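You operate a simulated robot arm through the tools that you are given. There is no shell and no other tool.

Carry out the task below with a simulated robot arm. There is one attempt and no reset: what you move stays moved.

Task
Set the grey stop to 25, lock it, and fold the flat yellow tube with the hinged board.
Fine: swing the board back flat.

It is judged by the outcome, as a careful person would: the job done as asked, and still so three seconds after it is handed in. It fails if anything else is knocked over, pushed out of place, dropped, spilled or broken. Flat cloth is picked up by pressing the open fingertips on it (5 to 10 N) and closing them slowly along it; thin cloth reads only 2 to 8 mm in the jaws.

Robot
A 6-joint arm with a two-finger parallel gripper, fixed in place. Base frame: the origin is at the foot of the arm, x ahead of it, y to its left, z up. Units: m, rad, N and s.
With the tool pointing down near the work surface it reaches from about 0.38 to 0.88 m from the base axis. Its first joint turns from -2.007 to 2.007 rad. Payload 3.43 kg.
The tool frame sits at the grasp point between the pads (the TCP): z along the fingers, y along the line on which they close. The tips reach 0.034 m beyond it. Largest opening 0.128 m; finger width 0.024, thickness 0.012; the body of the gripper, 0.048 by 0.13 m, starts 0.096 m behind the TCP.
Orientation is that of the tool frame in the base frame, as a unit quaternion [w, x, y, z]. With the fingers straight down and closing along the base's y, the tool's x points along the base's -x, its y along +y and its z along -z.

Tools
- The arm moves only by the tool nudge_tool. Its argument "steps" is a list of rows, each a list of 2 entries, a list of its own where there are three numbers: the shift along the tool's x, y, z in units of 100 mm (1.0 is 100 mm), then the turn, a rotation vector about the tool's x, y, z in units of 120 degrees (1.0 is 120 degrees). In form: [[[x, y, z], [rx, ry, rz]], ...]. A call has 1 to 20 rows; each row is the pose to reach, as a shift and turn from the pose commanded when the call began, along the tool's axes at that moment. "gripper" is the finger opening in m, from 0 to 0.128, set as the call begins (left out, the last holds). A call with a number of a shift or a turn outside -1 to 1 is refused whole. Each row takes 0.2 s and may step no farther than 0.05 m and 0.15 rad from the row before; otherwise, or with a gripper value out of range, the whole call is refused. A pose out of reach is approached as far as the arm can. The call stops where the force on the tool passes 90 N (or 10 N more than at its start, if that is more) or the arm is blocked; 0.2 s more then pass. Each finger travels about 0.108 m/s and halts on what it meets, pressing with about 33 N; the grip force reading is that of the motor and also rises with nothing between the fingers. The clock runs only during rows and for 0.2 s after the last one: add rows that repeat a pose to give the fingers time. The reply holds the time, the measured pose of the TCP, the force on the tool along the base axes, the opening and the grip force, in the units named above and with some noise, with the torque about the TCP (base axes, N m) and any sound that the robot's microphone picked up, and new pictures: "views" is both (left out), scene, wrist or none.
- Cameras (640 x 400 px; columns grow to the right, rows downward): "scene" is fixed at [0.049, -0.4999, 1.5762]; the picture's right is [0.88, -0.47, 0.00], its down [-0.19, -0.36, -0.91] and it looks along [0.43, 0.80, -0.41] (base axes); focal length 317 px, centre (320, 200). "wrist" rides on the gripper at [0.076, -0.011, -0.16] in the tool frame; the picture's right is [0.15, 0.99, 0.00], its down [-0.88, 0.13, -0.46] and it looks along [-0.45, 0.07, 0.89] (tool axes); focal length 234 px, centre (320, 200). There is no depth. A picture from a camera that has moved, and an enlarged one, comes with that camera's place and axes in the base frame and with its lens.
- move_column(by): slides the trunk up (or, below 0, down) by that many m; the arm rides with it, the base frame stays. It gives what a move gives, with no picture.
- inspect(camera, box): a new picture of the part [left, top, right, bottom] of that camera's present view, enlarged. It takes no simulated time.
- job_done(): hands the job in; it is judged then, once.

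Nothing tells you positions but the pictures and the camera data. Unless the task says otherwise, let go and move clear before handing in.

The tools are called after "Request:" by a JSON object that holds its "fn" and its "kwargs". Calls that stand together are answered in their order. nudge_tool: Moves the arm, as the interface text tells. Its arguments: {"type":"object","properties":{"steps":{"type":"array"},"gripper":{"type":"number"},"views":{"type":"string","enum":["both","scene","wrist","none"]}},"required":["steps"]} The other tools are called the same way: move_column (by) slides the trunk up or down; inspect (camera, box) takes an enlarged picture of a part of a camera's view; job_done () hands the job in.

At the start:

```text
clock: 0.0
tcp_pos: [0.2636, 0.5012, 1.2906]
tcp_rot: [0.0, 0.0, 1.0, -0.001]
force: [-0.5, -0.1, 0.0]
moment: [0.01, 0.02, 0.04]
width: 0.1283
finger_force: 0.1
trunk travel left (down, up): [-0.6, 0.19]
```

scene: 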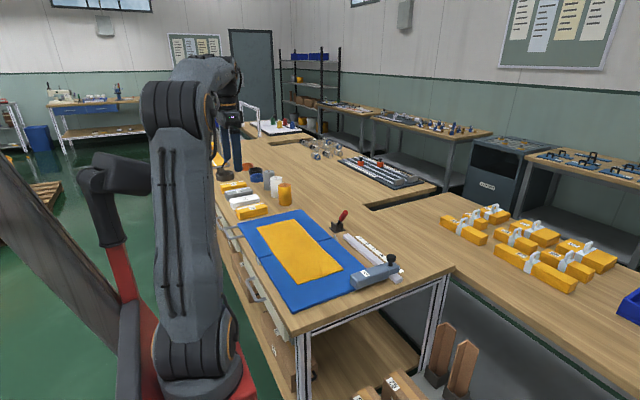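
wrist: 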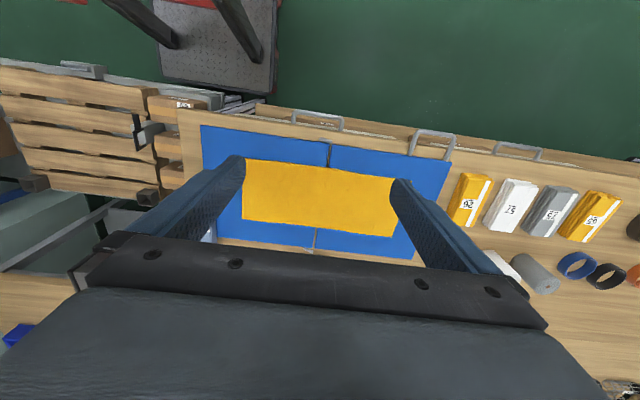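

I see a blue hinged board with a flat yellow cloth tube on it, a grey stop on a white scale at the right, and a red-handled item nearby. I'll zoom in before moving anything.

Request:
{"fn": "inspect", "kwargs": {"camera": "scene", "box": [320, 200, 420, 300]}}

Request:
{"fn": "inspect", "kwargs": {"camera": "scene", "box": [200, 170, 440, 320]}}

Request:
{"fn": "inspect", "kwargs": {"camera": "wrist", "box": [160, 90, 480, 290]}}

```text
4.00 times, centred on (370, 250) of scene
camera zoom: at [0.049, -0.4999, 1.5762], right [0.88, -0.47, 0.0], down [-0.19, -0.36, -0.91], along [0.43, 0.8, -0.41], focal length 1268 px, centre (120, 0)
```

zoom: 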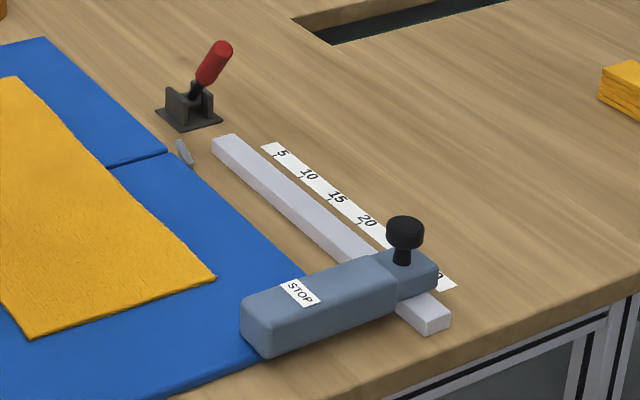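

```text
2.67 times, centred on (320, 245) of scene
camera zoom: at [0.049, -0.4999, 1.5762], right [0.88, -0.47, 0.0], down [-0.19, -0.36, -0.91], along [0.43, 0.8, -0.41], focal length 845 px, centre (320, 80)
```

zoom: 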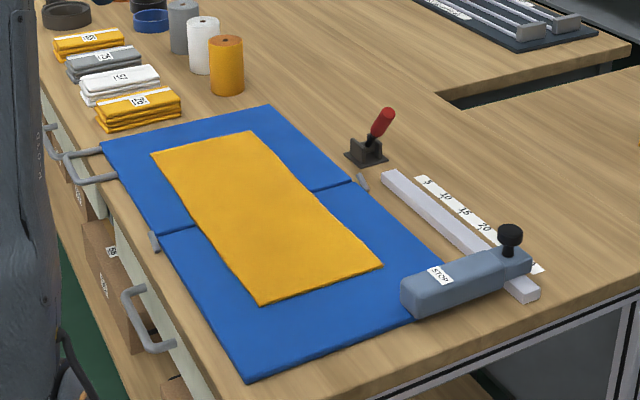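

```text
2.00 times, centred on (320, 190) of wrist
camera zoom: at [0.1892, 0.4895, 1.4499], right [-0.15, 0.99, 0.0], down [0.88, 0.13, 0.46], along [0.45, 0.07, -0.89], focal length 468 px, centre (320, 220)
```

zoom: 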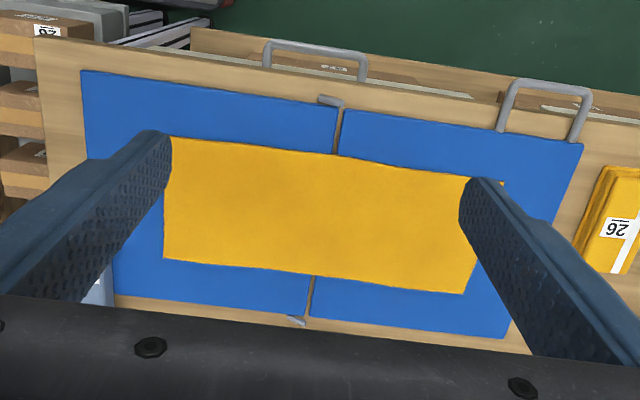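

The table top sits near z ≈ 0.84. The hinge line runs along x at y ≈ 0.54, and the scale counts centimetres from it, so 25 should be around y ≈ 0.29. I'll move the wrist camera over the stop for a closer look.

Request:
{"fn": "nudge_tool", "kwargs": {"steps": [[[-0.32, -0.22, 0.15], [0, 0, 0]], [[-0.64, -0.44, 0.3], [0, 0, 0]], [[-0.95, -0.67, 0.45], [0, 0, 0]]], "views": "none"}}

Request:
{"fn": "nudge_tool", "kwargs": {"steps": [[[-0.32, -0.22, 0.15], [0, 0, 0]], [[-0.64, -0.44, 0.3], [0, 0, 0]], [[-0.95, -0.67, 0.45], [0, 0, 0]]], "views": "both"}}

```text
clock: 0.8
tcp_pos: [0.36, 0.433, 1.2451]
tcp_rot: [0.0, -0.001, 1.0, 0.0]
force: [-0.5, 0.4, 0.1]
moment: [-0.01, -0.01, -0.02]
width: 0.1281
finger_force: 0.1
trunk travel left (down, up): [-0.6, 0.19]
```

```text
clock: 1.6
tcp_pos: [0.4547, 0.3658, 1.1986]
tcp_rot: [-0.001, 0.0, 1.0, 0.001]
force: [0.3, 0.6, 0.0]
moment: [-0.04, -0.04, 0.04]
width: 0.1278
finger_force: 0.0
trunk travel left (down, up): [-0.6, 0.19]
camera wrist: at [0.3795, 0.3521, 1.3578], right [-0.15, 0.99, 0.0], down [0.88, 0.13, 0.46], along [0.45, 0.07, -0.89], focal length 234 px, centre (320, 200)
```

scene: 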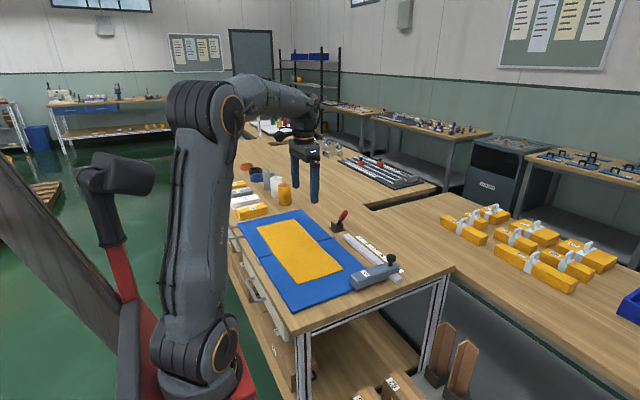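
wrist: 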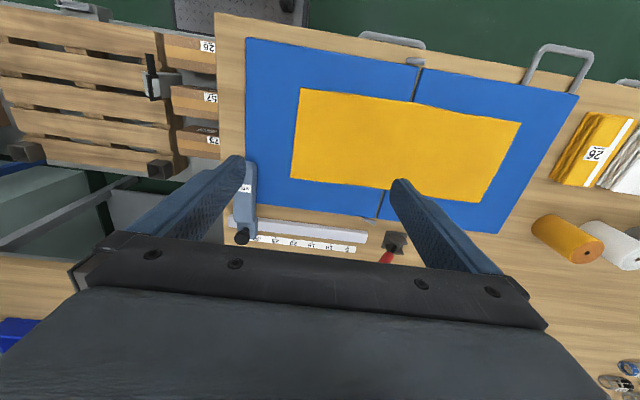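

From here I can see the stop, rail, scale and red clamp, and the swing handle on the far panel. I'll zoom in on each.

Request:
{"fn": "inspect", "kwargs": {"camera": "wrist", "box": [210, 150, 450, 280]}}

Request:
{"fn": "inspect", "kwargs": {"camera": "wrist", "box": [230, 20, 610, 250]}}

Request:
{"fn": "inspect", "kwargs": {"camera": "scene", "box": [340, 240, 410, 300]}}

Request:
{"fn": "inspect", "kwargs": {"camera": "scene", "box": [315, 195, 385, 255]}}

```text
2.67 times, centred on (330, 215) of wrist
camera zoom: at [0.3795, 0.3521, 1.3578], right [-0.15, 0.99, 0.0], down [0.88, 0.13, 0.46], along [0.45, 0.07, -0.89], focal length 624 px, centre (293, 160)
```

zoom: 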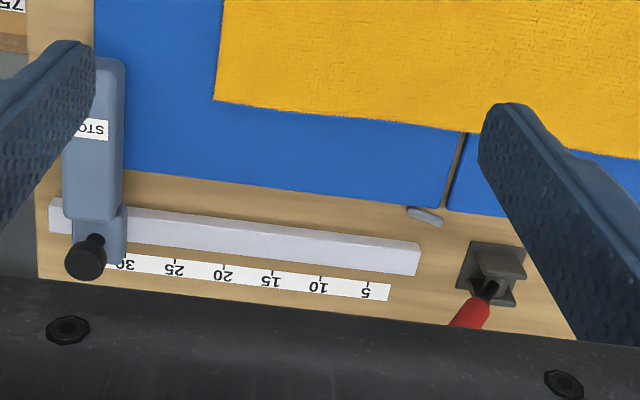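

```text
1.68 times, centred on (420, 135) of wrist
camera zoom: at [0.3795, 0.3521, 1.3578], right [-0.15, 0.99, 0.0], down [0.88, 0.13, 0.46], along [0.45, 0.07, -0.89], focal length 394 px, centre (152, 310)
```

zoom: 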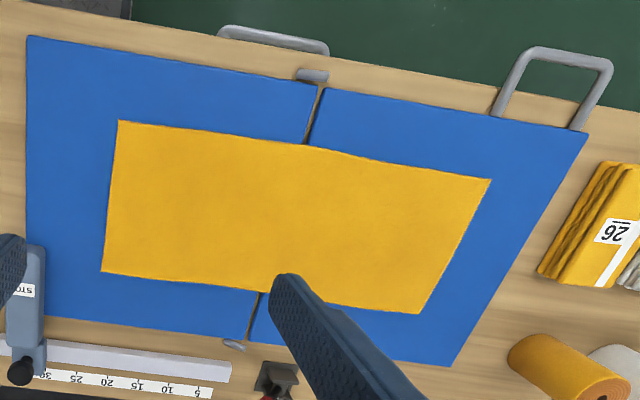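

```text
6.67 times, centred on (375, 270) of scene
camera zoom: at [0.049, -0.4999, 1.5762], right [0.88, -0.47, 0.0], down [-0.19, -0.36, -0.91], along [0.43, 0.8, -0.41], focal length 2114 px, centre (-47, -267)
```

zoom: 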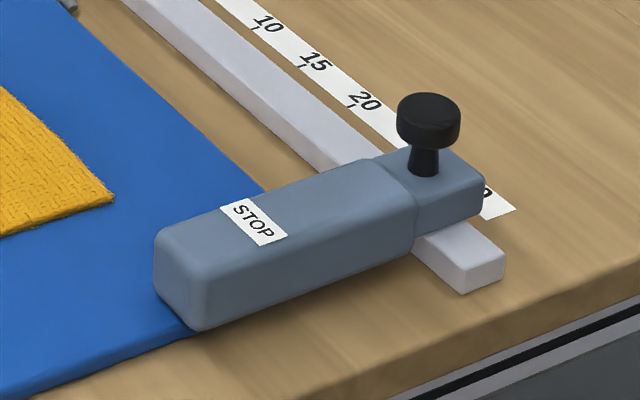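

```text
6.67 times, centred on (350, 225) of scene
camera zoom: at [0.049, -0.4999, 1.5762], right [0.88, -0.47, 0.0], down [-0.19, -0.36, -0.91], along [0.43, 0.8, -0.41], focal length 2114 px, centre (120, 33)
```

zoom: 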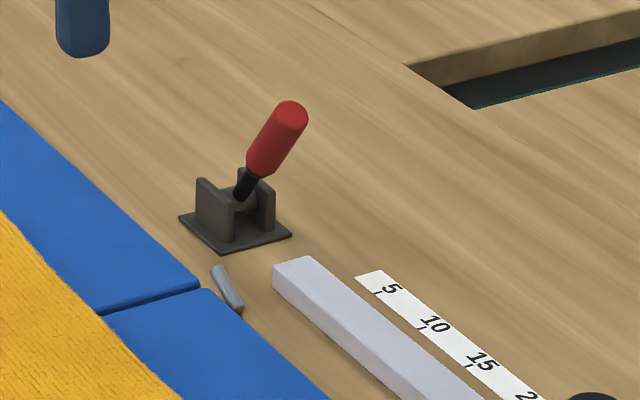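

The stop face currently reads about 30. The black knob sits on the stop carriage, and the red lever has its own bracket at the hinge end of the rail. I'll look closer at both to work out which one locks.

Request:
{"fn": "nudge_tool", "kwargs": {"steps": [[[-0.27, 0.1, 0.08], [0, 0, 0]], [[-0.55, 0.2, 0.16], [0, 0, 0]], [[-0.82, 0.3, 0.25], [0, 0, 0]]], "views": "none"}}

Request:
{"fn": "nudge_tool", "kwargs": {"steps": [[[-0.2, 0.27, 0.1], [0, 0, 0]], [[-0.4, 0.55, 0.2], [0, 0, 0]], [[-0.6, 0.85, 0.3], [0, 0, 0]]], "views": "wrist"}}

```text
clock: 2.4
tcp_pos: [0.5367, 0.3969, 1.1762]
tcp_rot: [0.0, 0.0, 1.0, 0.001]
force: [-0.9, 0.1, 0.0]
moment: [0.07, -0.02, 0.01]
width: 0.1279
finger_force: 0.1
trunk travel left (down, up): [-0.6, 0.19]
```

```text
clock: 3.2
tcp_pos: [0.596, 0.4861, 1.1463]
tcp_rot: [-0.001, 0.0, 1.0, 0.001]
force: [-0.2, 0.0, 0.7]
moment: [0.06, 0.0, 0.0]
width: 0.128
finger_force: 0.1
trunk travel left (down, up): [-0.6, 0.19]
camera wrist: at [0.5197, 0.4734, 1.3052], right [-0.15, 0.99, 0.0], down [0.88, 0.13, 0.46], along [0.45, 0.07, -0.89], focal length 234 px, centre (320, 200)
```

wrist: 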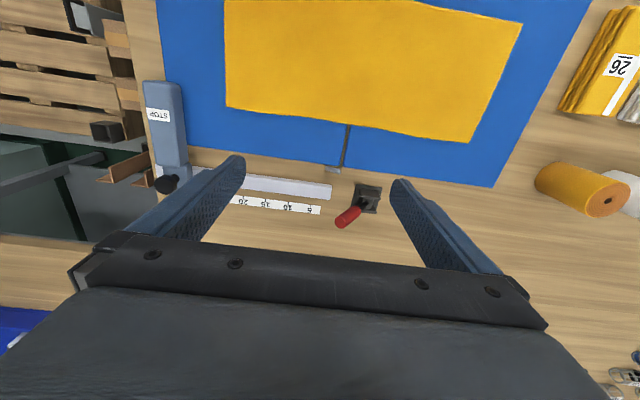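

Request:
{"fn": "inspect", "kwargs": {"camera": "wrist", "box": [300, 160, 400, 240]}}

Request:
{"fn": "inspect", "kwargs": {"camera": "wrist", "box": [130, 70, 230, 210]}}

```text
5.00 times, centred on (350, 200) of wrist
camera zoom: at [0.5197, 0.4734, 1.3052], right [-0.15, 0.99, 0.0], down [0.88, 0.13, 0.46], along [0.45, 0.07, -0.89], focal length 1171 px, centre (170, 200)
```

zoom: 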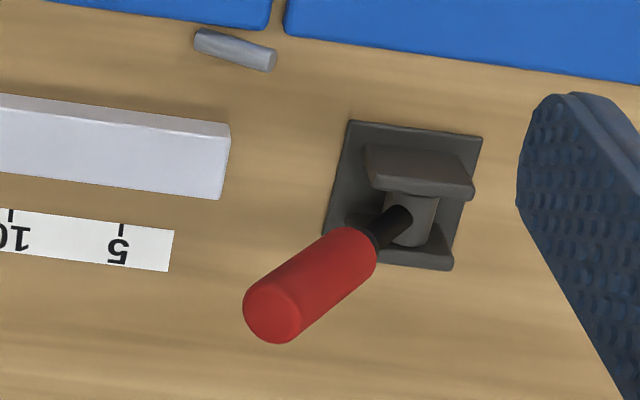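

```text
2.86 times, centred on (180, 140) of wrist
camera zoom: at [0.5197, 0.4734, 1.3052], right [-0.15, 0.99, 0.0], down [0.88, 0.13, 0.46], along [0.45, 0.07, -0.89], focal length 669 px, centre (720, 371)
```

zoom: 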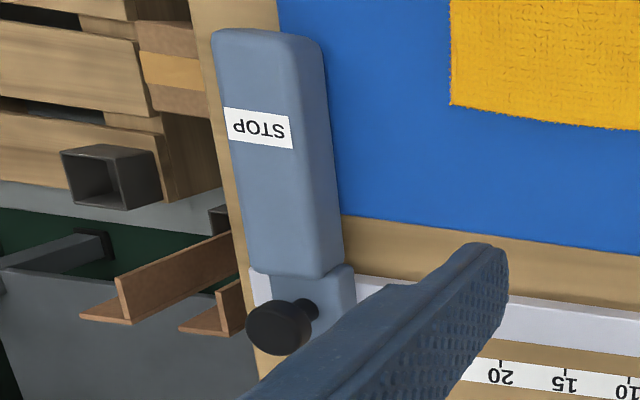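

The red lever pivots about x, between cheeks that run along y, and leans about 34° toward the rail. The stop's knob cap is near (0.73, 0.222, 0.913). I'll move above the knob with a part-open gripper.

Request:
{"fn": "nudge_tool", "kwargs": {"steps": [[[-0.15, -0.29, 0.1], [0, 0, 0]], [[-0.3, -0.59, 0.2], [0, 0, 0]], [[-0.447, -0.88, 0.3], [0, 0, 0]]], "gripper": 0.07, "views": "none"}}

Request:
{"fn": "nudge_tool", "kwargs": {"steps": [[[-0.15, -0.29, 0.1], [0, 0, 0]], [[-0.3, -0.59, 0.2], [0, 0, 0]], [[-0.447, -0.88, 0.3], [0, 0, 0]]], "views": "none"}}

Request:
{"fn": "nudge_tool", "kwargs": {"steps": [[[-0.15, -0.29, 0.1], [0, 0, 0]], [[-0.3, -0.59, 0.2], [0, 0, 0]], [[-0.447, -0.88, 0.3], [0, 0, 0]]], "views": "both"}}

```text
clock: 4.0
tcp_pos: [0.6417, 0.3992, 1.1159]
tcp_rot: [0.0, 0.0, 1.0, 0.0]
force: [0.8, 0.0, -0.7]
moment: [-0.01, -0.01, -0.01]
width: 0.0701
finger_force: 0.1
trunk travel left (down, up): [-0.6, 0.19]
```

```text
clock: 4.8
tcp_pos: [0.6903, 0.3088, 1.0893]
tcp_rot: [0.0, -0.001, 1.0, 0.0]
force: [0.2, 0.4, -0.9]
moment: [-0.04, -0.02, -0.02]
width: 0.0699
finger_force: 0.0
trunk travel left (down, up): [-0.6, 0.19]
```

```text
clock: 5.6
tcp_pos: [0.7319, 0.2214, 1.0556]
tcp_rot: [0.0, 0.0, 1.0, 0.0]
force: [-0.9, 0.3, -0.5]
moment: [-0.07, -0.04, -0.02]
width: 0.0702
finger_force: 0.1
trunk travel left (down, up): [-0.6, 0.19]
camera wrist: at [0.6575, 0.2091, 1.2144], right [-0.15, 0.99, 0.0], down [0.88, 0.13, 0.46], along [0.45, 0.07, -0.89], focal length 234 px, centre (320, 200)
```

scene: 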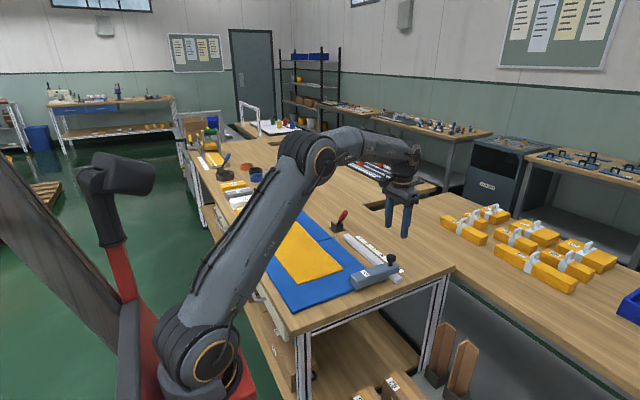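
wrist: 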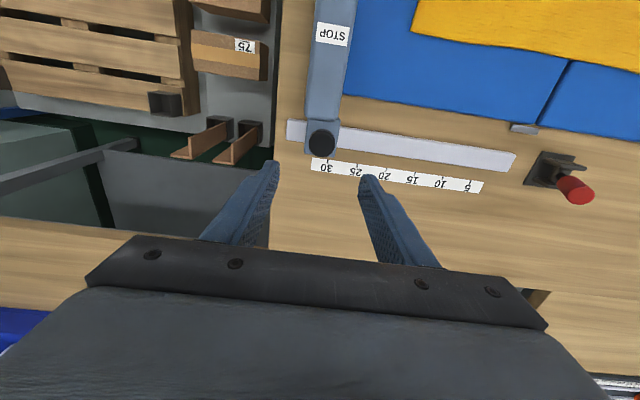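

Request:
{"fn": "inspect", "kwargs": {"camera": "wrist", "box": [280, 90, 400, 190]}}

Request:
{"fn": "inspect", "kwargs": {"camera": "scene", "box": [340, 190, 440, 300]}}

```text
4.00 times, centred on (340, 140) of wrist
camera zoom: at [0.6575, 0.2091, 1.2144], right [-0.15, 0.99, 0.0], down [0.88, 0.13, 0.46], along [0.45, 0.07, -0.89], focal length 937 px, centre (240, 440)
```

zoom: 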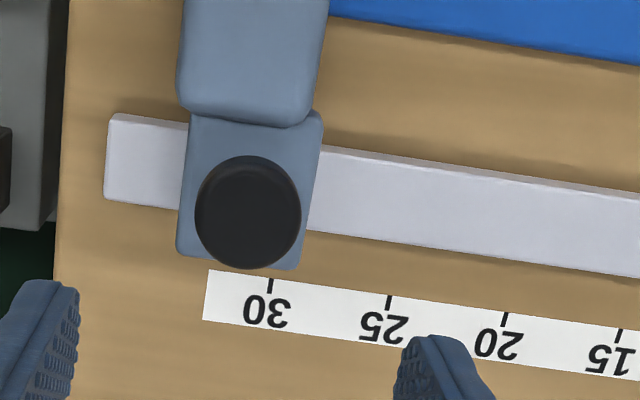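

```text
3.64 times, centred on (390, 245) of scene
camera zoom: at [0.049, -0.4999, 1.5762], right [0.88, -0.47, 0.0], down [-0.19, -0.36, -0.91], along [0.43, 0.8, -0.41], focal length 1153 px, centre (66, 36)
```

zoom: 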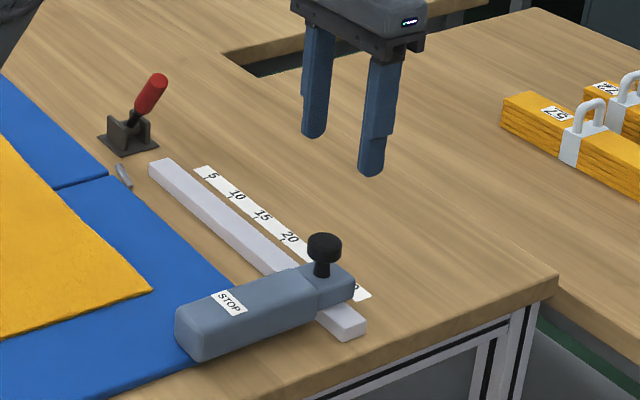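

I make the table z ≈ 0.840 and the scale zero (hinge) y ≈ 0.540. The stop's tube-side face is at y ≈ 0.240, which reads 30, so it has to move +50 mm in y to reach 25. I'll descend to the knob.

Request:
{"fn": "nudge_tool", "kwargs": {"steps": [[[0.02, 0.0, 0.4], [0, 0, 0]], [[0.04, 0.01, 0.8], [0, 0, 0]], [[0.04, 0.01, 1.0], [0, 0, 0]]], "views": "both"}}

```text
clock: 6.4
tcp_pos: [0.7274, 0.2204, 0.9543]
tcp_rot: [0.001, 0.001, 1.0, -0.001]
force: [-1.1, 0.7, -1.3]
moment: [0.02, -0.01, 0.01]
width: 0.07
finger_force: 0.1
trunk travel left (down, up): [-0.6, 0.19]
camera wrist: at [0.6514, 0.2083, 1.1138], right [-0.15, 0.99, 0.0], down [0.88, 0.13, 0.46], along [0.45, 0.07, -0.89], focal length 234 px, centre (320, 200)
```

scene: 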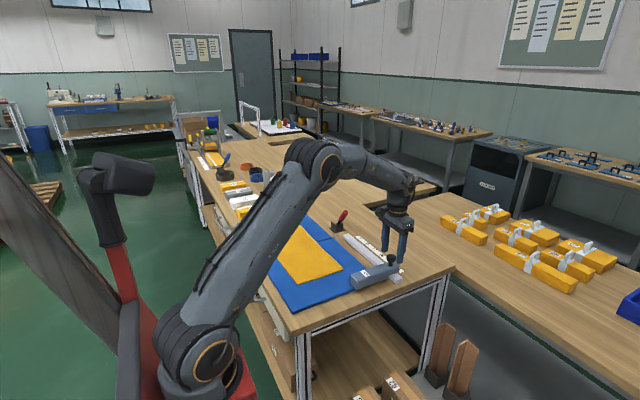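
wrist: 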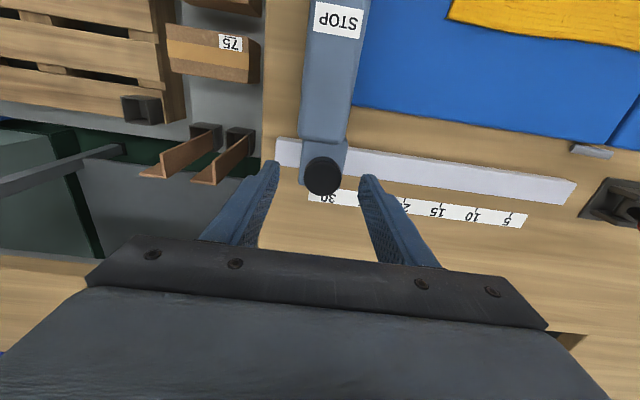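

Request:
{"fn": "inspect", "kwargs": {"camera": "wrist", "box": [260, 130, 400, 220]}}

Request:
{"fn": "inspect", "kwargs": {"camera": "scene", "box": [340, 200, 440, 300]}}

```text
4.44 times, centred on (330, 175) of wrist
camera zoom: at [0.6514, 0.2083, 1.1138], right [-0.15, 0.99, 0.0], down [0.88, 0.13, 0.46], along [0.45, 0.07, -0.89], focal length 1041 px, centre (276, 311)
```

zoom: 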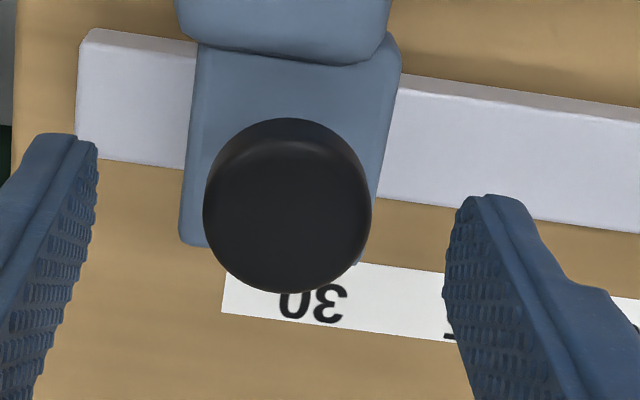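

```text
4.00 times, centred on (390, 250) of scene
camera zoom: at [0.049, -0.4999, 1.5762], right [0.88, -0.47, 0.0], down [-0.19, -0.36, -0.91], along [0.43, 0.8, -0.41], focal length 1268 px, centre (40, 0)
```

zoom: 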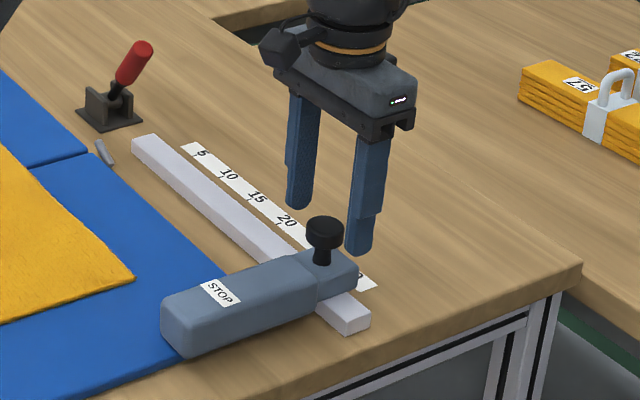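

The knob is centred between the fingers. I'll drop 25 mm and then close on the cap.

Request:
{"fn": "nudge_tool", "kwargs": {"steps": [[[0.01, 0.01, 0.12], [0, 0, 0]], [[0.01, 0.02, 0.25], [0, 0, 0]], [[0.01, 0.02, 0.25], [0, 0, 0]]], "views": "none"}}

Request:
{"fn": "nudge_tool", "kwargs": {"steps": [[[0, 0, 0], [0, 0, 0]], [[0, 0, 0], [0, 0, 0]], [[0, 0, 0], [0, 0, 0]]], "gripper": 0.02, "views": "both"}}

```text
clock: 7.2
tcp_pos: [0.7268, 0.2214, 0.9277]
tcp_rot: [0.001, 0.0, 1.0, 0.0]
force: [-0.1, 1.0, -0.9]
moment: [-0.01, -0.03, -0.01]
width: 0.07
finger_force: 0.0
trunk travel left (down, up): [-0.6, 0.19]
```

```text
clock: 8.0
tcp_pos: [0.7269, 0.2233, 0.9276]
tcp_rot: [0.0, -0.001, 1.0, 0.0]
force: [-1.2, 15.5, -4.0]
moment: [0.26, -0.33, 0.34]
width: 0.0334
finger_force: 44.7
trunk travel left (down, up): [-0.6, 0.19]
camera wrist: at [0.6509, 0.2106, 1.087], right [-0.15, 0.99, 0.0], down [0.88, 0.13, 0.46], along [0.45, 0.07, -0.89], focal length 234 px, centre (320, 200)
```

scene: 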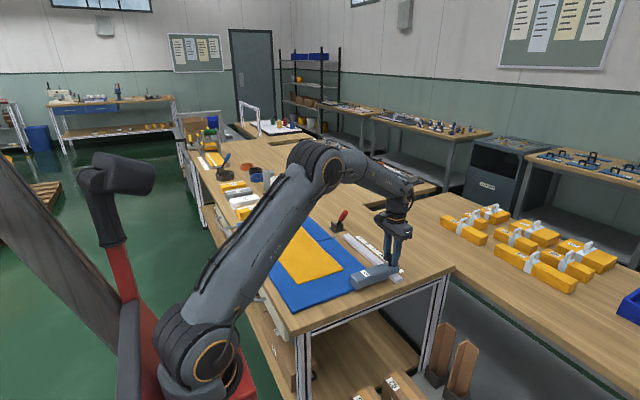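
wrist: 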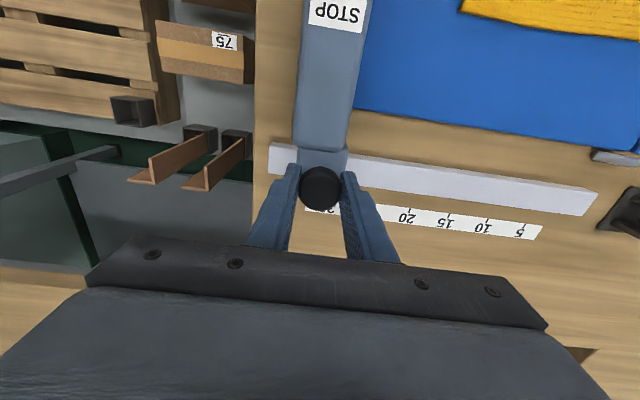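

I have the knob at 33 mm width. I'll try a small +y slide to see whether the stop moves.

Request:
{"fn": "nudge_tool", "kwargs": {"steps": [[[0, 0.03, 0], [0, 0, 0]], [[0, 0.06, 0], [0, 0, 0]], [[0, 0.1, 0], [0, 0, 0]]], "views": "wrist"}}

```text
clock: 8.8
tcp_pos: [0.7273, 0.2252, 0.9275]
tcp_rot: [-0.003, 0.002, 1.0, -0.003]
force: [-6.2, -48.6, -17.8]
moment: [-0.79, -0.3, -0.33]
width: 0.0337
finger_force: 44.9
trunk travel left (down, up): [-0.6, 0.19]
camera wrist: at [0.6519, 0.2125, 1.0876], right [-0.14, 0.99, -0.01], down [0.88, 0.13, 0.45], along [0.45, 0.06, -0.89], focal length 234 px, centre (320, 200)
```

wrist: 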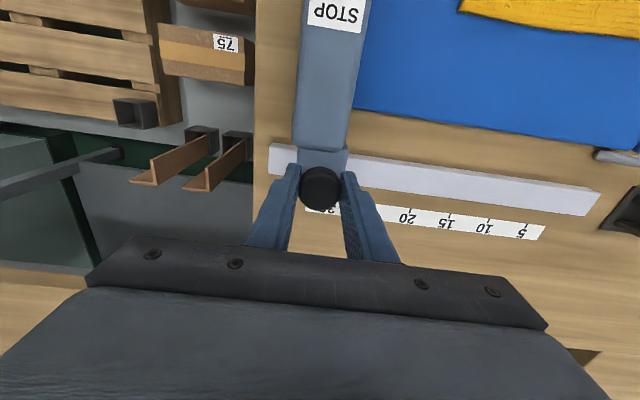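

It resisted with about 49 N and barely moved, so the stop is locked at the moment. I'll back off the push and try turning the knob counter-clockwise from above, reading the torque.

Request:
{"fn": "nudge_tool", "kwargs": {"steps": [[[0, -0.05, 0], [0, 0, 0]], [[0, -0.1, 0], [0, 0, 0]], [[0, -0.1, 0], [0, 0, 0]]], "views": "none"}}

Request:
{"fn": "nudge_tool", "kwargs": {"steps": [[[0, 0, 0], [0, 0, -0.04]], [[0, 0, 0], [0, 0, -0.08]], [[0, 0, 0], [0, 0, -0.12]], [[0, 0, 0], [0, 0, -0.12]]], "views": "wrist"}}

```text
clock: 9.6
tcp_pos: [0.7262, 0.2239, 0.9276]
tcp_rot: [0.001, -0.002, 1.0, 0.001]
force: [3.6, -11.1, -26.2]
moment: [-0.17, -0.46, 0.38]
width: 0.0338
finger_force: 44.7
trunk travel left (down, up): [-0.6, 0.19]
```

```text
clock: 10.6
tcp_pos: [0.7265, 0.2243, 0.9312]
tcp_rot: [0.0, -0.126, 0.992, 0.0]
force: [-1.2, 7.0, -17.2]
moment: [0.31, 0.27, -0.25]
width: 0.0332
finger_force: 44.8
trunk travel left (down, up): [-0.6, 0.19]
camera wrist: at [0.6567, 0.1925, 1.0901], right [-0.39, 0.92, 0.0], down [0.82, 0.35, 0.46], along [0.42, 0.18, -0.89], focal length 234 px, centre (320, 200)
```

wrist: 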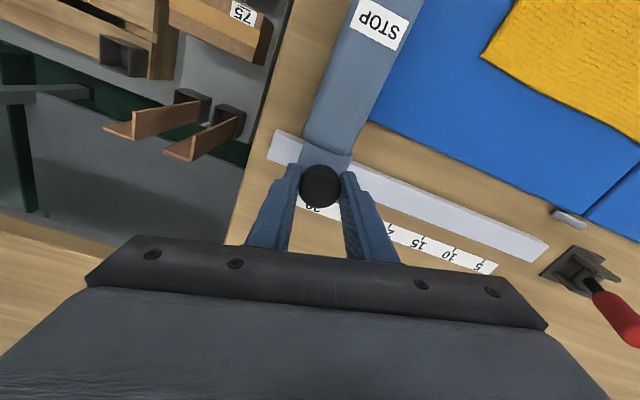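

The knob turned with little torque (about 0.25 Nm). I'll turn it about 45° more the same way and then test the slide again.

Request:
{"fn": "nudge_tool", "kwargs": {"steps": [[[0, 0, 0], [0, 0, -0.0625]], [[0, 0, 0], [0, 0, -0.125]], [[0, 0, 0], [0, 0, -0.1875]], [[0, 0, 0], [0, 0, -0.25]], [[0, 0, 0], [0, 0, -0.3125]], [[0, 0, 0], [0, 0, -0.375]], [[0, 0, 0], [0, 0, -0.375]]], "views": "wrist"}}

```text
clock: 12.2
tcp_pos: [0.727, 0.2215, 0.9325]
tcp_rot: [0.001, -0.496, 0.868, -0.001]
force: [-0.2, 1.8, 9.4]
moment: [0.08, 0.12, 0.16]
width: 0.0333
finger_force: 44.9
trunk travel left (down, up): [-0.6, 0.19]
camera wrist: at [0.698, 0.1496, 1.0911], right [-0.93, 0.37, 0.0], down [0.33, 0.83, 0.46], along [0.17, 0.42, -0.89], focal length 234 px, centre (320, 200)
```

wrist: 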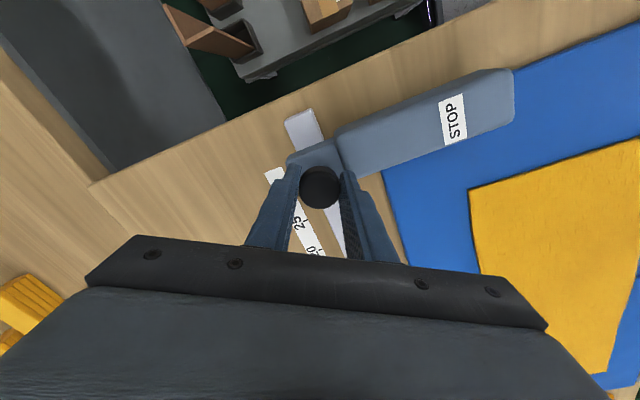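

The torque stays tiny. I'll test a small +y slide in this orientation.

Request:
{"fn": "nudge_tool", "kwargs": {"steps": [[[-0.026, 0.015, 0], [0, 0, 0]], [[-0.052, 0.031, 0], [0, 0, 0]], [[-0.086, 0.051, 0], [0, 0, 0]]], "views": "wrist"}}

```text
clock: 13.0
tcp_pos: [0.7271, 0.231, 0.9302]
tcp_rot: [0.002, -0.497, 0.868, -0.001]
force: [26.6, -28.5, -0.7]
moment: [-0.9, -0.33, 0.08]
width: 0.0408
finger_force: 18.4
trunk travel left (down, up): [-0.6, 0.19]
camera wrist: at [0.6987, 0.1592, 1.0901], right [-0.93, 0.38, 0.0], down [0.33, 0.83, 0.46], along [0.17, 0.42, -0.89], focal length 234 px, centre (320, 200)
```

wrist: 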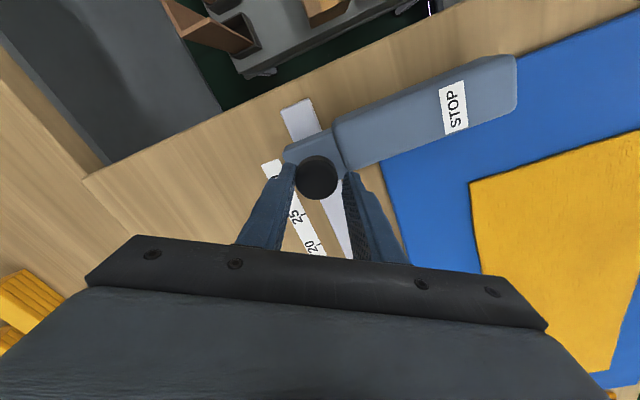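

The fingers slid around the knob and the stop stayed put at y ≈ 0.22, so the knob isn't what holds it. The red lever is the likely lock. I'll let go, rise, and turn the gripper back.

Request:
{"fn": "nudge_tool", "kwargs": {"steps": [[[0.043, -0.025, 0], [0, 0, 0]], [[0.086, -0.051, 0], [0, 0, 0]], [[0.086, -0.051, 0], [0, 0, 0]]], "gripper": 0.07, "views": "none"}}

Request:
{"fn": "nudge_tool", "kwargs": {"steps": [[[0, 0, -0.25], [0, 0, 0]], [[0, 0, -0.6], [0, 0, 0.06]], [[0, 0, -0.8], [0, 0, 0.12]], [[0, 0, -0.8], [0, 0, 0.18]], [[0, 0, -0.8], [0, 0, 0.24]], [[0, 0, -0.8], [0, 0, 0.3]], [[0, 0, -0.8], [0, 0, 0.36]], [[0, 0, -0.8], [0, 0, 0.42]], [[0, 0, -0.8], [0, 0, 0.48]], [[0, 0, -0.8], [0, 0, 0.495]]], "views": "both"}}

```text
clock: 13.8
tcp_pos: [0.725, 0.2221, 0.9291]
tcp_rot: [0.0, -0.494, 0.869, 0.0]
force: [-0.4, 1.0, -0.2]
moment: [-0.03, 0.01, -0.04]
width: 0.0699
finger_force: 0.0
trunk travel left (down, up): [-0.6, 0.19]
```

```text
clock: 16.0
tcp_pos: [0.7258, 0.223, 1.0118]
tcp_rot: [-0.001, 0.001, 1.0, 0.0]
force: [0.1, 0.0, 0.1]
moment: [0.0, 0.02, 0.04]
width: 0.0702
finger_force: 0.1
trunk travel left (down, up): [-0.6, 0.19]
camera wrist: at [0.65, 0.2105, 1.1704], right [-0.15, 0.99, 0.0], down [0.88, 0.13, 0.46], along [0.45, 0.07, -0.89], focal length 234 px, centre (320, 200)
```

scene: 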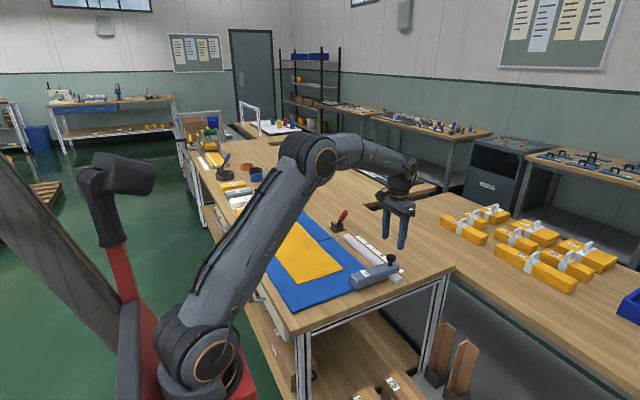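
wrist: 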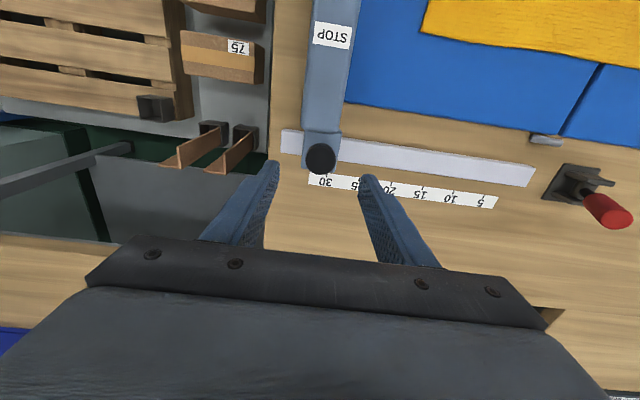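

The red lever pivots at about r ≈ 0.96 m, which is far out, so I'll test the knob properly before reaching for it. I'll grip it again and try a gentle lift, in case it's a pull-plunger.

Request:
{"fn": "nudge_tool", "kwargs": {"steps": [[[0, 0, 0.4], [0, 0, 0]], [[0, 0, 0.75], [0, 0, 0]], [[0, 0, 0.86], [0, 0, 0]], [[0, 0, 0.86], [0, 0, 0]]], "views": "none"}}

Request:
{"fn": "nudge_tool", "kwargs": {"steps": [[[0, 0, 0], [0, 0, 0]], [[0, 0, 0], [0, 0, 0]], [[0, 0, 0], [0, 0, 0]]], "gripper": 0.02, "views": "none"}}

Request:
{"fn": "nudge_tool", "kwargs": {"steps": [[[0, 0, -0.02], [0, 0, 0]], [[0, 0, -0.05], [0, 0, 0]], [[0, 0, -0.08], [0, 0, 0]]], "views": "both"}}

```text
clock: 17.0
tcp_pos: [0.7255, 0.2232, 0.9239]
tcp_rot: [0.0, 0.001, 1.0, 0.0]
force: [0.5, 0.7, 0.3]
moment: [0.03, 0.02, 0.03]
width: 0.0702
finger_force: 0.0
trunk travel left (down, up): [-0.6, 0.19]
```

```text
clock: 17.8
tcp_pos: [0.7243, 0.2237, 0.9249]
tcp_rot: [0.0, -0.001, 1.0, 0.0]
force: [-0.2, 3.2, -2.0]
moment: [0.08, -0.17, 0.03]
width: 0.0334
finger_force: 44.9
trunk travel left (down, up): [-0.6, 0.19]
```

```text
clock: 18.6
tcp_pos: [0.7251, 0.2242, 0.9296]
tcp_rot: [-0.004, -0.001, 1.0, -0.002]
force: [-4.2, 21.7, -37.1]
moment: [0.22, 0.23, 0.05]
width: 0.0337
finger_force: 44.6
trunk travel left (down, up): [-0.6, 0.19]
camera wrist: at [0.6504, 0.2115, 1.0888], right [-0.15, 0.99, 0.0], down [0.88, 0.13, 0.45], along [0.45, 0.07, -0.89], focal length 234 px, centre (320, 200)
```

scene: 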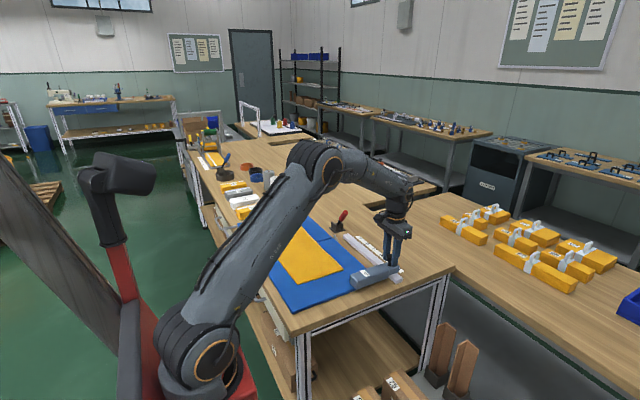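
wrist: 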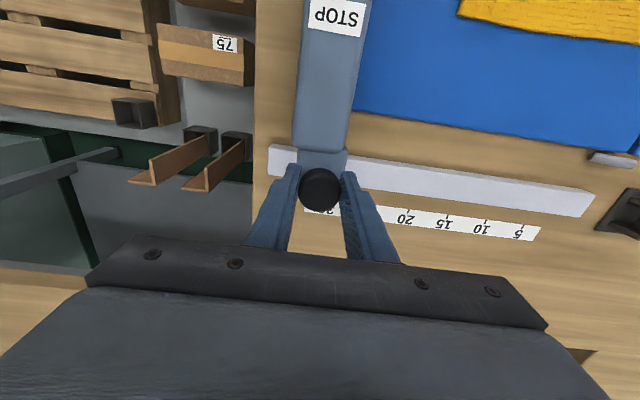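

The knob resists lifting at about 37 N, so it isn't a plunger. I'll take off the lift and try turning it further counter-clockwise, watching torque and listening for a click.

Request:
{"fn": "nudge_tool", "kwargs": {"steps": [[[0, 0, 0.04], [0, 0, 0]], [[0, 0, 0.06], [0, 0, 0]]], "views": "none"}}

Request:
{"fn": "nudge_tool", "kwargs": {"steps": [[[0, 0, 0], [0, 0, -0.06]], [[0, 0, 0], [0, 0, -0.12]], [[0, 0, 0], [0, 0, -0.18]], [[0, 0, 0], [0, 0, -0.24]]], "views": "none"}}

Request:
{"fn": "nudge_tool", "kwargs": {"steps": [[[0, 0, 0], [0, 0, -0.06]], [[0, 0, 0], [0, 0, -0.12]], [[0, 0, 0], [0, 0, -0.18]], [[0, 0, 0], [0, 0, -0.24]]], "views": "none"}}

Request:
{"fn": "nudge_tool", "kwargs": {"steps": [[[0, 0, 0], [0, 0, -0.06]], [[0, 0, 0], [0, 0, -0.12]], [[0, 0, 0], [0, 0, -0.18]], [[0, 0, 0], [0, 0, -0.24]]], "views": "wrist"}}

```text
clock: 19.2
tcp_pos: [0.726, 0.2232, 0.9296]
tcp_rot: [0.0, 0.0, 1.0, 0.001]
force: [-20.8, 25.1, -0.5]
moment: [0.49, 1.52, 0.13]
width: 0.0335
finger_force: 45.0
trunk travel left (down, up): [-0.6, 0.19]
```

```text
clock: 20.2
tcp_pos: [0.7278, 0.2229, 0.9281]
tcp_rot: [0.003, -0.249, 0.969, 0.0]
force: [5.7, 23.8, 13.8]
moment: [1.3, 0.42, -1.13]
width: 0.0333
finger_force: 45.0
trunk travel left (down, up): [-0.6, 0.19]
```

```text
clock: 21.2
tcp_pos: [0.7275, 0.2217, 0.9285]
tcp_rot: [0.002, -0.483, 0.876, -0.001]
force: [13.8, 13.2, 28.9]
moment: [0.92, -0.1, -0.5]
width: 0.0334
finger_force: 45.7
trunk travel left (down, up): [-0.6, 0.19]
```

```text
clock: 22.2
tcp_pos: [0.7262, 0.2244, 0.9292]
tcp_rot: [0.002, -0.686, 0.727, -0.001]
force: [16.4, 21.1, 34.5]
moment: [0.3, 0.38, -0.38]
width: 0.0365
finger_force: 14.6
trunk travel left (down, up): [-0.6, 0.19]
camera wrist: at [0.7329, 0.1466, 1.088], right [-1.0, -0.09, 0.0], down [-0.08, 0.89, 0.46], along [-0.04, 0.46, -0.89], focal length 234 px, centre (320, 200)
```

wrist: 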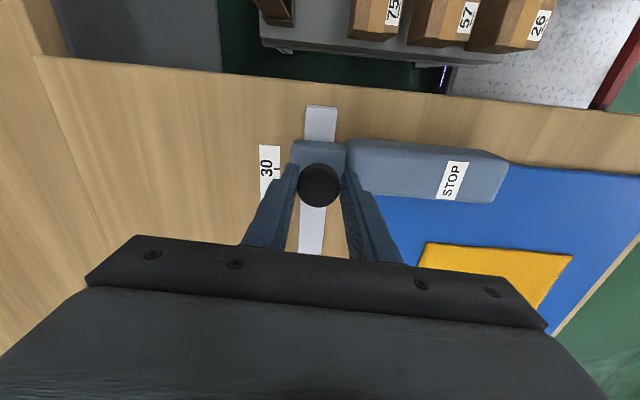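

No click, and the torque looks like the fingers slipping around a fixed knob. I'll let go, rise, and turn back, then look closely at the lever.

Request:
{"fn": "nudge_tool", "kwargs": {"steps": [[[0, 0, 0], [0, 0, 0]], [[0, 0, 0], [0, 0, 0]]], "gripper": 0.07, "views": "none"}}

Request:
{"fn": "nudge_tool", "kwargs": {"steps": [[[0, 0, -0.3], [0, 0, 0]], [[0, 0, -0.6], [0, 0, 0.06]], [[0, 0, -0.9], [0, 0, 0.12]], [[0, 0, -0.9], [0, 0, 0.18]], [[0, 0, -0.9], [0, 0, 0.24]], [[0, 0, -0.9], [0, 0, 0.3]], [[0, 0, -0.9], [0, 0, 0.36]], [[0, 0, -0.9], [0, 0, 0.42]], [[0, 0, -0.9], [0, 0, 0.48]], [[0, 0, -0.9], [0, 0, 0.54]], [[0, 0, -0.9], [0, 0, 0.6]], [[0, 0, -0.9], [0, 0, 0.66]], [[0, 0, -0.9], [0, 0, 0.72]]], "views": "both"}}

```text
clock: 22.8
tcp_pos: [0.7256, 0.2197, 0.9285]
tcp_rot: [0.0, -0.685, 0.729, -0.001]
force: [6.1, -15.7, 41.7]
moment: [-0.21, 1.3, 0.16]
width: 0.0655
finger_force: 0.0
trunk travel left (down, up): [-0.6, 0.19]
```

```text
clock: 25.6
tcp_pos: [0.7243, 0.2227, 1.0171]
tcp_rot: [-0.001, 0.001, 1.0, 0.0]
force: [-0.5, -1.0, 0.0]
moment: [0.02, 0.02, 0.01]
width: 0.0701
finger_force: 0.1
trunk travel left (down, up): [-0.6, 0.19]
camera wrist: at [0.6501, 0.2112, 1.1757], right [-0.14, 0.99, 0.0], down [0.88, 0.13, 0.46], along [0.45, 0.07, -0.89], focal length 234 px, centre (320, 200)
```

scene: 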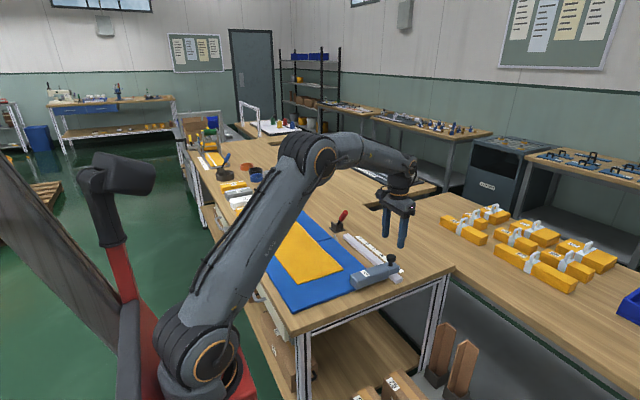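
wrist: 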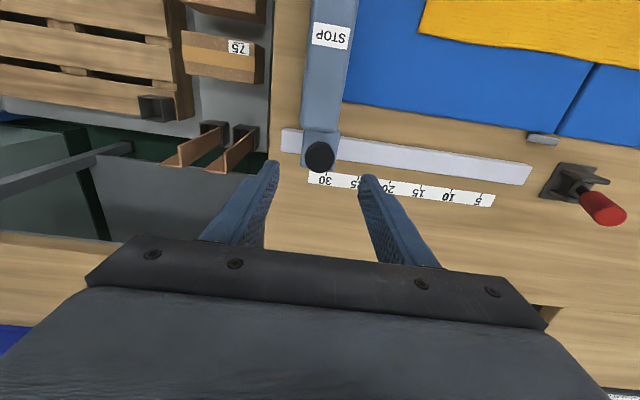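

Request:
{"fn": "inspect", "kwargs": {"camera": "wrist", "box": [280, 100, 400, 200]}}

Request:
{"fn": "inspect", "kwargs": {"camera": "scene", "box": [315, 195, 415, 300]}}

Request:
{"fn": "inspect", "kwargs": {"camera": "wrist", "box": [510, 120, 640, 240]}}

```text
4.00 times, centred on (340, 150) of wrist
camera zoom: at [0.6501, 0.2112, 1.1757], right [-0.14, 0.99, 0.0], down [0.88, 0.13, 0.46], along [0.45, 0.07, -0.89], focal length 937 px, centre (240, 400)
```

zoom: 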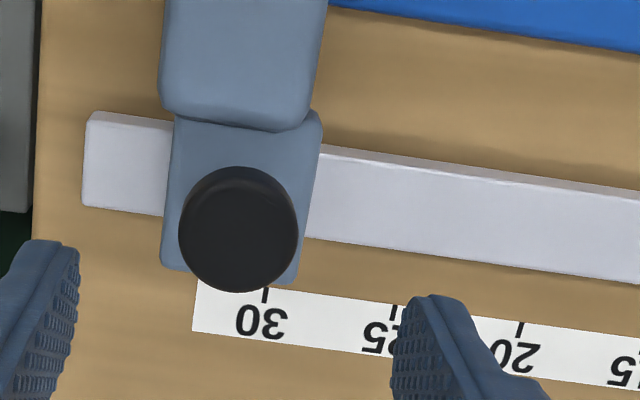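

```text
3.81 times, centred on (365, 248) of scene
camera zoom: at [0.049, -0.4999, 1.5762], right [0.88, -0.47, 0.0], down [-0.19, -0.36, -0.91], along [0.43, 0.8, -0.41], focal length 1208 px, centre (149, 19)
```

zoom: 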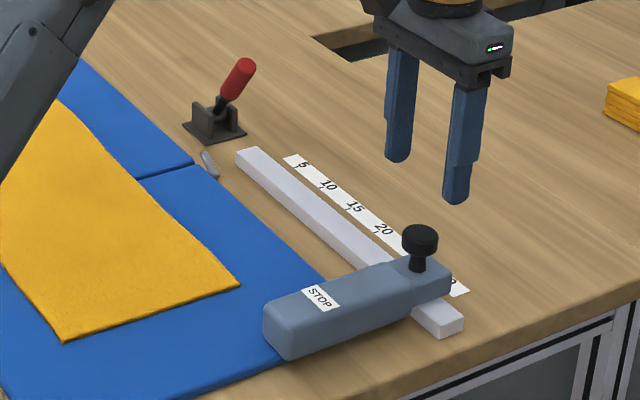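

```text
3.33 times, centred on (575, 180) of wrist
camera zoom: at [0.6501, 0.2112, 1.1757], right [-0.14, 0.99, 0.0], down [0.88, 0.13, 0.46], along [0.45, 0.07, -0.89], focal length 781 px, centre (-530, 267)
```

zoom: 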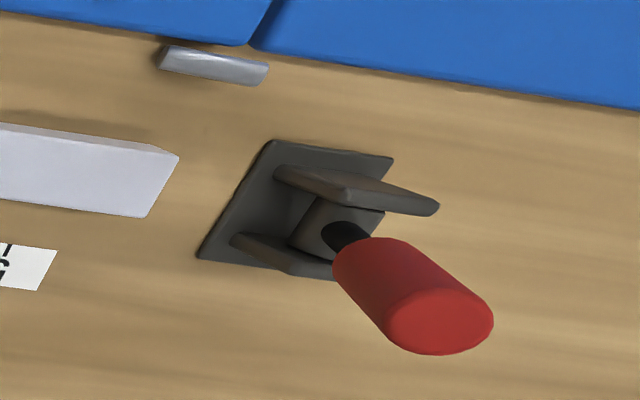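

The stop hasn't moved and still reads 30. The lever tip is at about (0.737, 0.548, 0.954). I'll bring the gripper over near the lever and check reach there.

Request:
{"fn": "nudge_tool", "kwargs": {"steps": [[[0, 0.3, -0.3], [0, 0, 0]], [[0, 0.65, -0.6], [0, 0, 0]], [[0, 1.0, -0.8], [0, 0, 0]]], "gripper": 0.0, "views": "none"}}

Request:
{"fn": "nudge_tool", "kwargs": {"steps": [[[0, 0.4, 0], [0, 0, 0]], [[0, 0.8, 0], [0, 0, 0]], [[0, 1.0, 0], [0, 0, 0]]], "views": "both"}}

```text
clock: 26.4
tcp_pos: [0.7276, 0.323, 1.0944]
tcp_rot: [0.0, 0.0, 1.0, 0.0]
force: [-0.2, -1.3, 0.8]
moment: [0.03, 0.02, 0.01]
width: 0.0001
finger_force: 32.9
trunk travel left (down, up): [-0.6, 0.19]
```

```text
clock: 27.2
tcp_pos: [0.7271, 0.4234, 1.0954]
tcp_rot: [-0.001, 0.0, 1.0, 0.0]
force: [-0.5, -0.7, -0.6]
moment: [0.04, -0.05, 0.0]
width: 0.0
finger_force: 33.1
trunk travel left (down, up): [-0.6, 0.19]
camera wrist: at [0.6507, 0.4103, 1.2549], right [-0.15, 0.99, 0.0], down [0.88, 0.13, 0.46], along [0.45, 0.07, -0.89], focal length 234 px, centre (320, 200)
```

scene: 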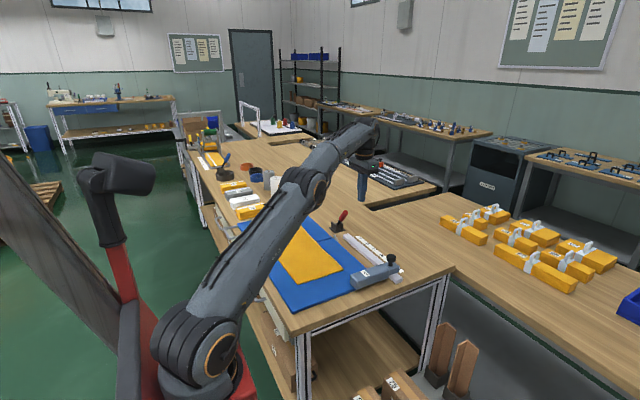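
wrist: 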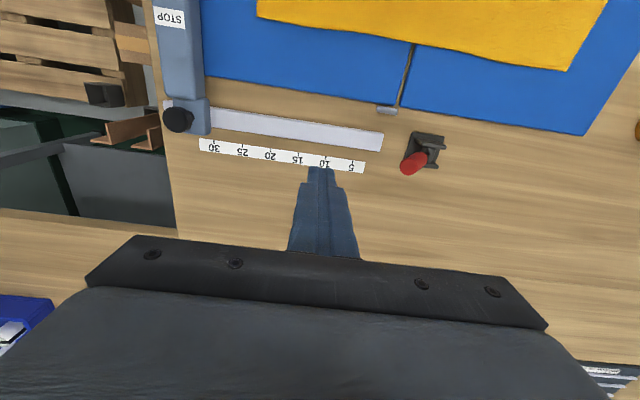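

Request:
{"fn": "nudge_tool", "kwargs": {"steps": [[[-0.02, 0.3, 0], [0, 0, 0]], [[-0.04, 0.6, 0.1], [0, 0, 0]], [[-0.06, 0.8, 0.2], [0, 0, 0]]], "views": "both"}}

```text
clock: 28.0
tcp_pos: [0.7106, 0.4674, 1.0785]
tcp_rot: [0.0, 0.001, 1.0, 0.0]
force: [-0.4, -0.8, -1.5]
moment: [-0.02, -0.01, -0.01]
width: 0.0
finger_force: 33.4
out of reach, approached as far as the arm can: row 1, 2, 3
trunk travel left (down, up): [-0.6, 0.19]
camera wrist: at [0.6351, 0.4543, 1.2374], right [-0.15, 0.99, 0.0], down [0.88, 0.13, 0.46], along [0.45, 0.07, -0.89], focal length 234 px, centre (320, 200)
```

scene: 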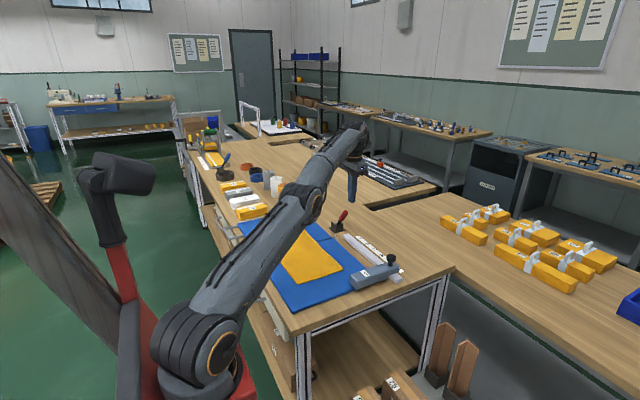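
wrist: 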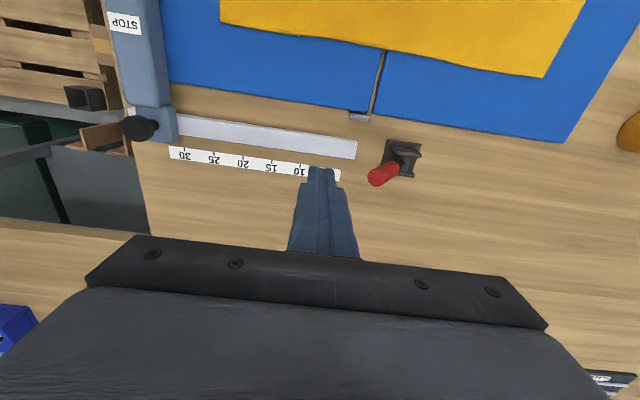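

Tool-down reach ends at r ≈ 0.85 here, so the lever needs a tilted tool. I'll back off in x, open the fingers as a fork, and tilt 45° toward +x.

Request:
{"fn": "nudge_tool", "kwargs": {"steps": [[[0.4, 0, 0], [0, 0, 0]], [[0.8, 0, 0], [0, 0, 0]], [[1.0, 0, 0], [0, 0, 0]]], "gripper": 0.1, "views": "none"}}

Request:
{"fn": "nudge_tool", "kwargs": {"steps": [[[0, 0, 0], [0, -0.06, 0]], [[0, 0, 0], [0, -0.12, 0]], [[0, 0, 0], [0, -0.18, 0]], [[0, 0, 0], [0, -0.24, 0]], [[0, 0, 0], [0, -0.3, 0]], [[0, 0, 0], [0, -0.36, 0]], [[0, 0, 0], [0, -0.4, 0]]], "views": "both"}}

```text
clock: 28.8
tcp_pos: [0.6955, 0.4777, 1.0867]
tcp_rot: [-0.001, 0.0, 1.0, -0.001]
force: [0.2, -1.0, 0.9]
moment: [-0.01, -0.05, 0.0]
width: 0.0999
finger_force: 0.0
out of reach, approached as far as the arm can: row 1, 2, 3
trunk travel left (down, up): [-0.6, 0.19]
```

```text
clock: 30.4
tcp_pos: [0.7813, 0.5876, 1.1513]
tcp_rot: [0.39, 0.002, 0.921, -0.002]
force: [-0.4, -0.4, 1.3]
moment: [0.07, 0.03, 0.06]
width: 0.1
finger_force: 0.1
out of reach, approached as far as the arm can: row 1, 2, 3, 4, 5, 6, 7
trunk travel left (down, up): [-0.6, 0.19]
camera wrist: at [0.6138, 0.5766, 1.2082], right [-0.1, 0.99, -0.11], down [0.29, 0.13, 0.95], along [0.95, 0.06, -0.3], focal length 234 px, centre (320, 200)
```

scene: 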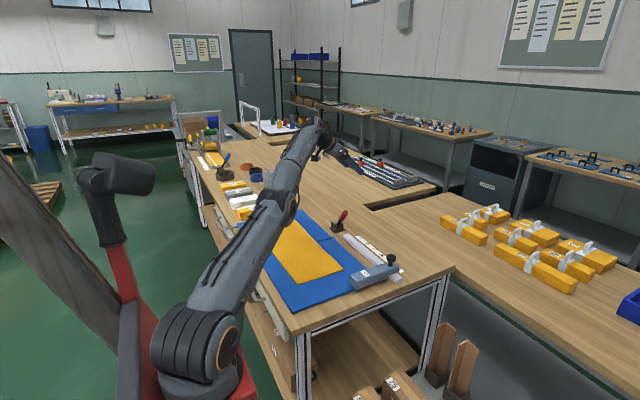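
wrist: 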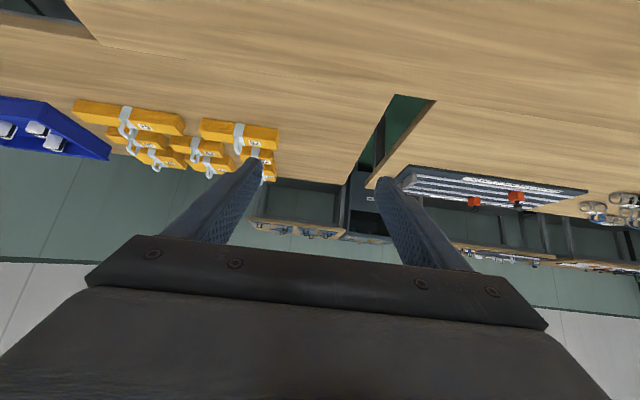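

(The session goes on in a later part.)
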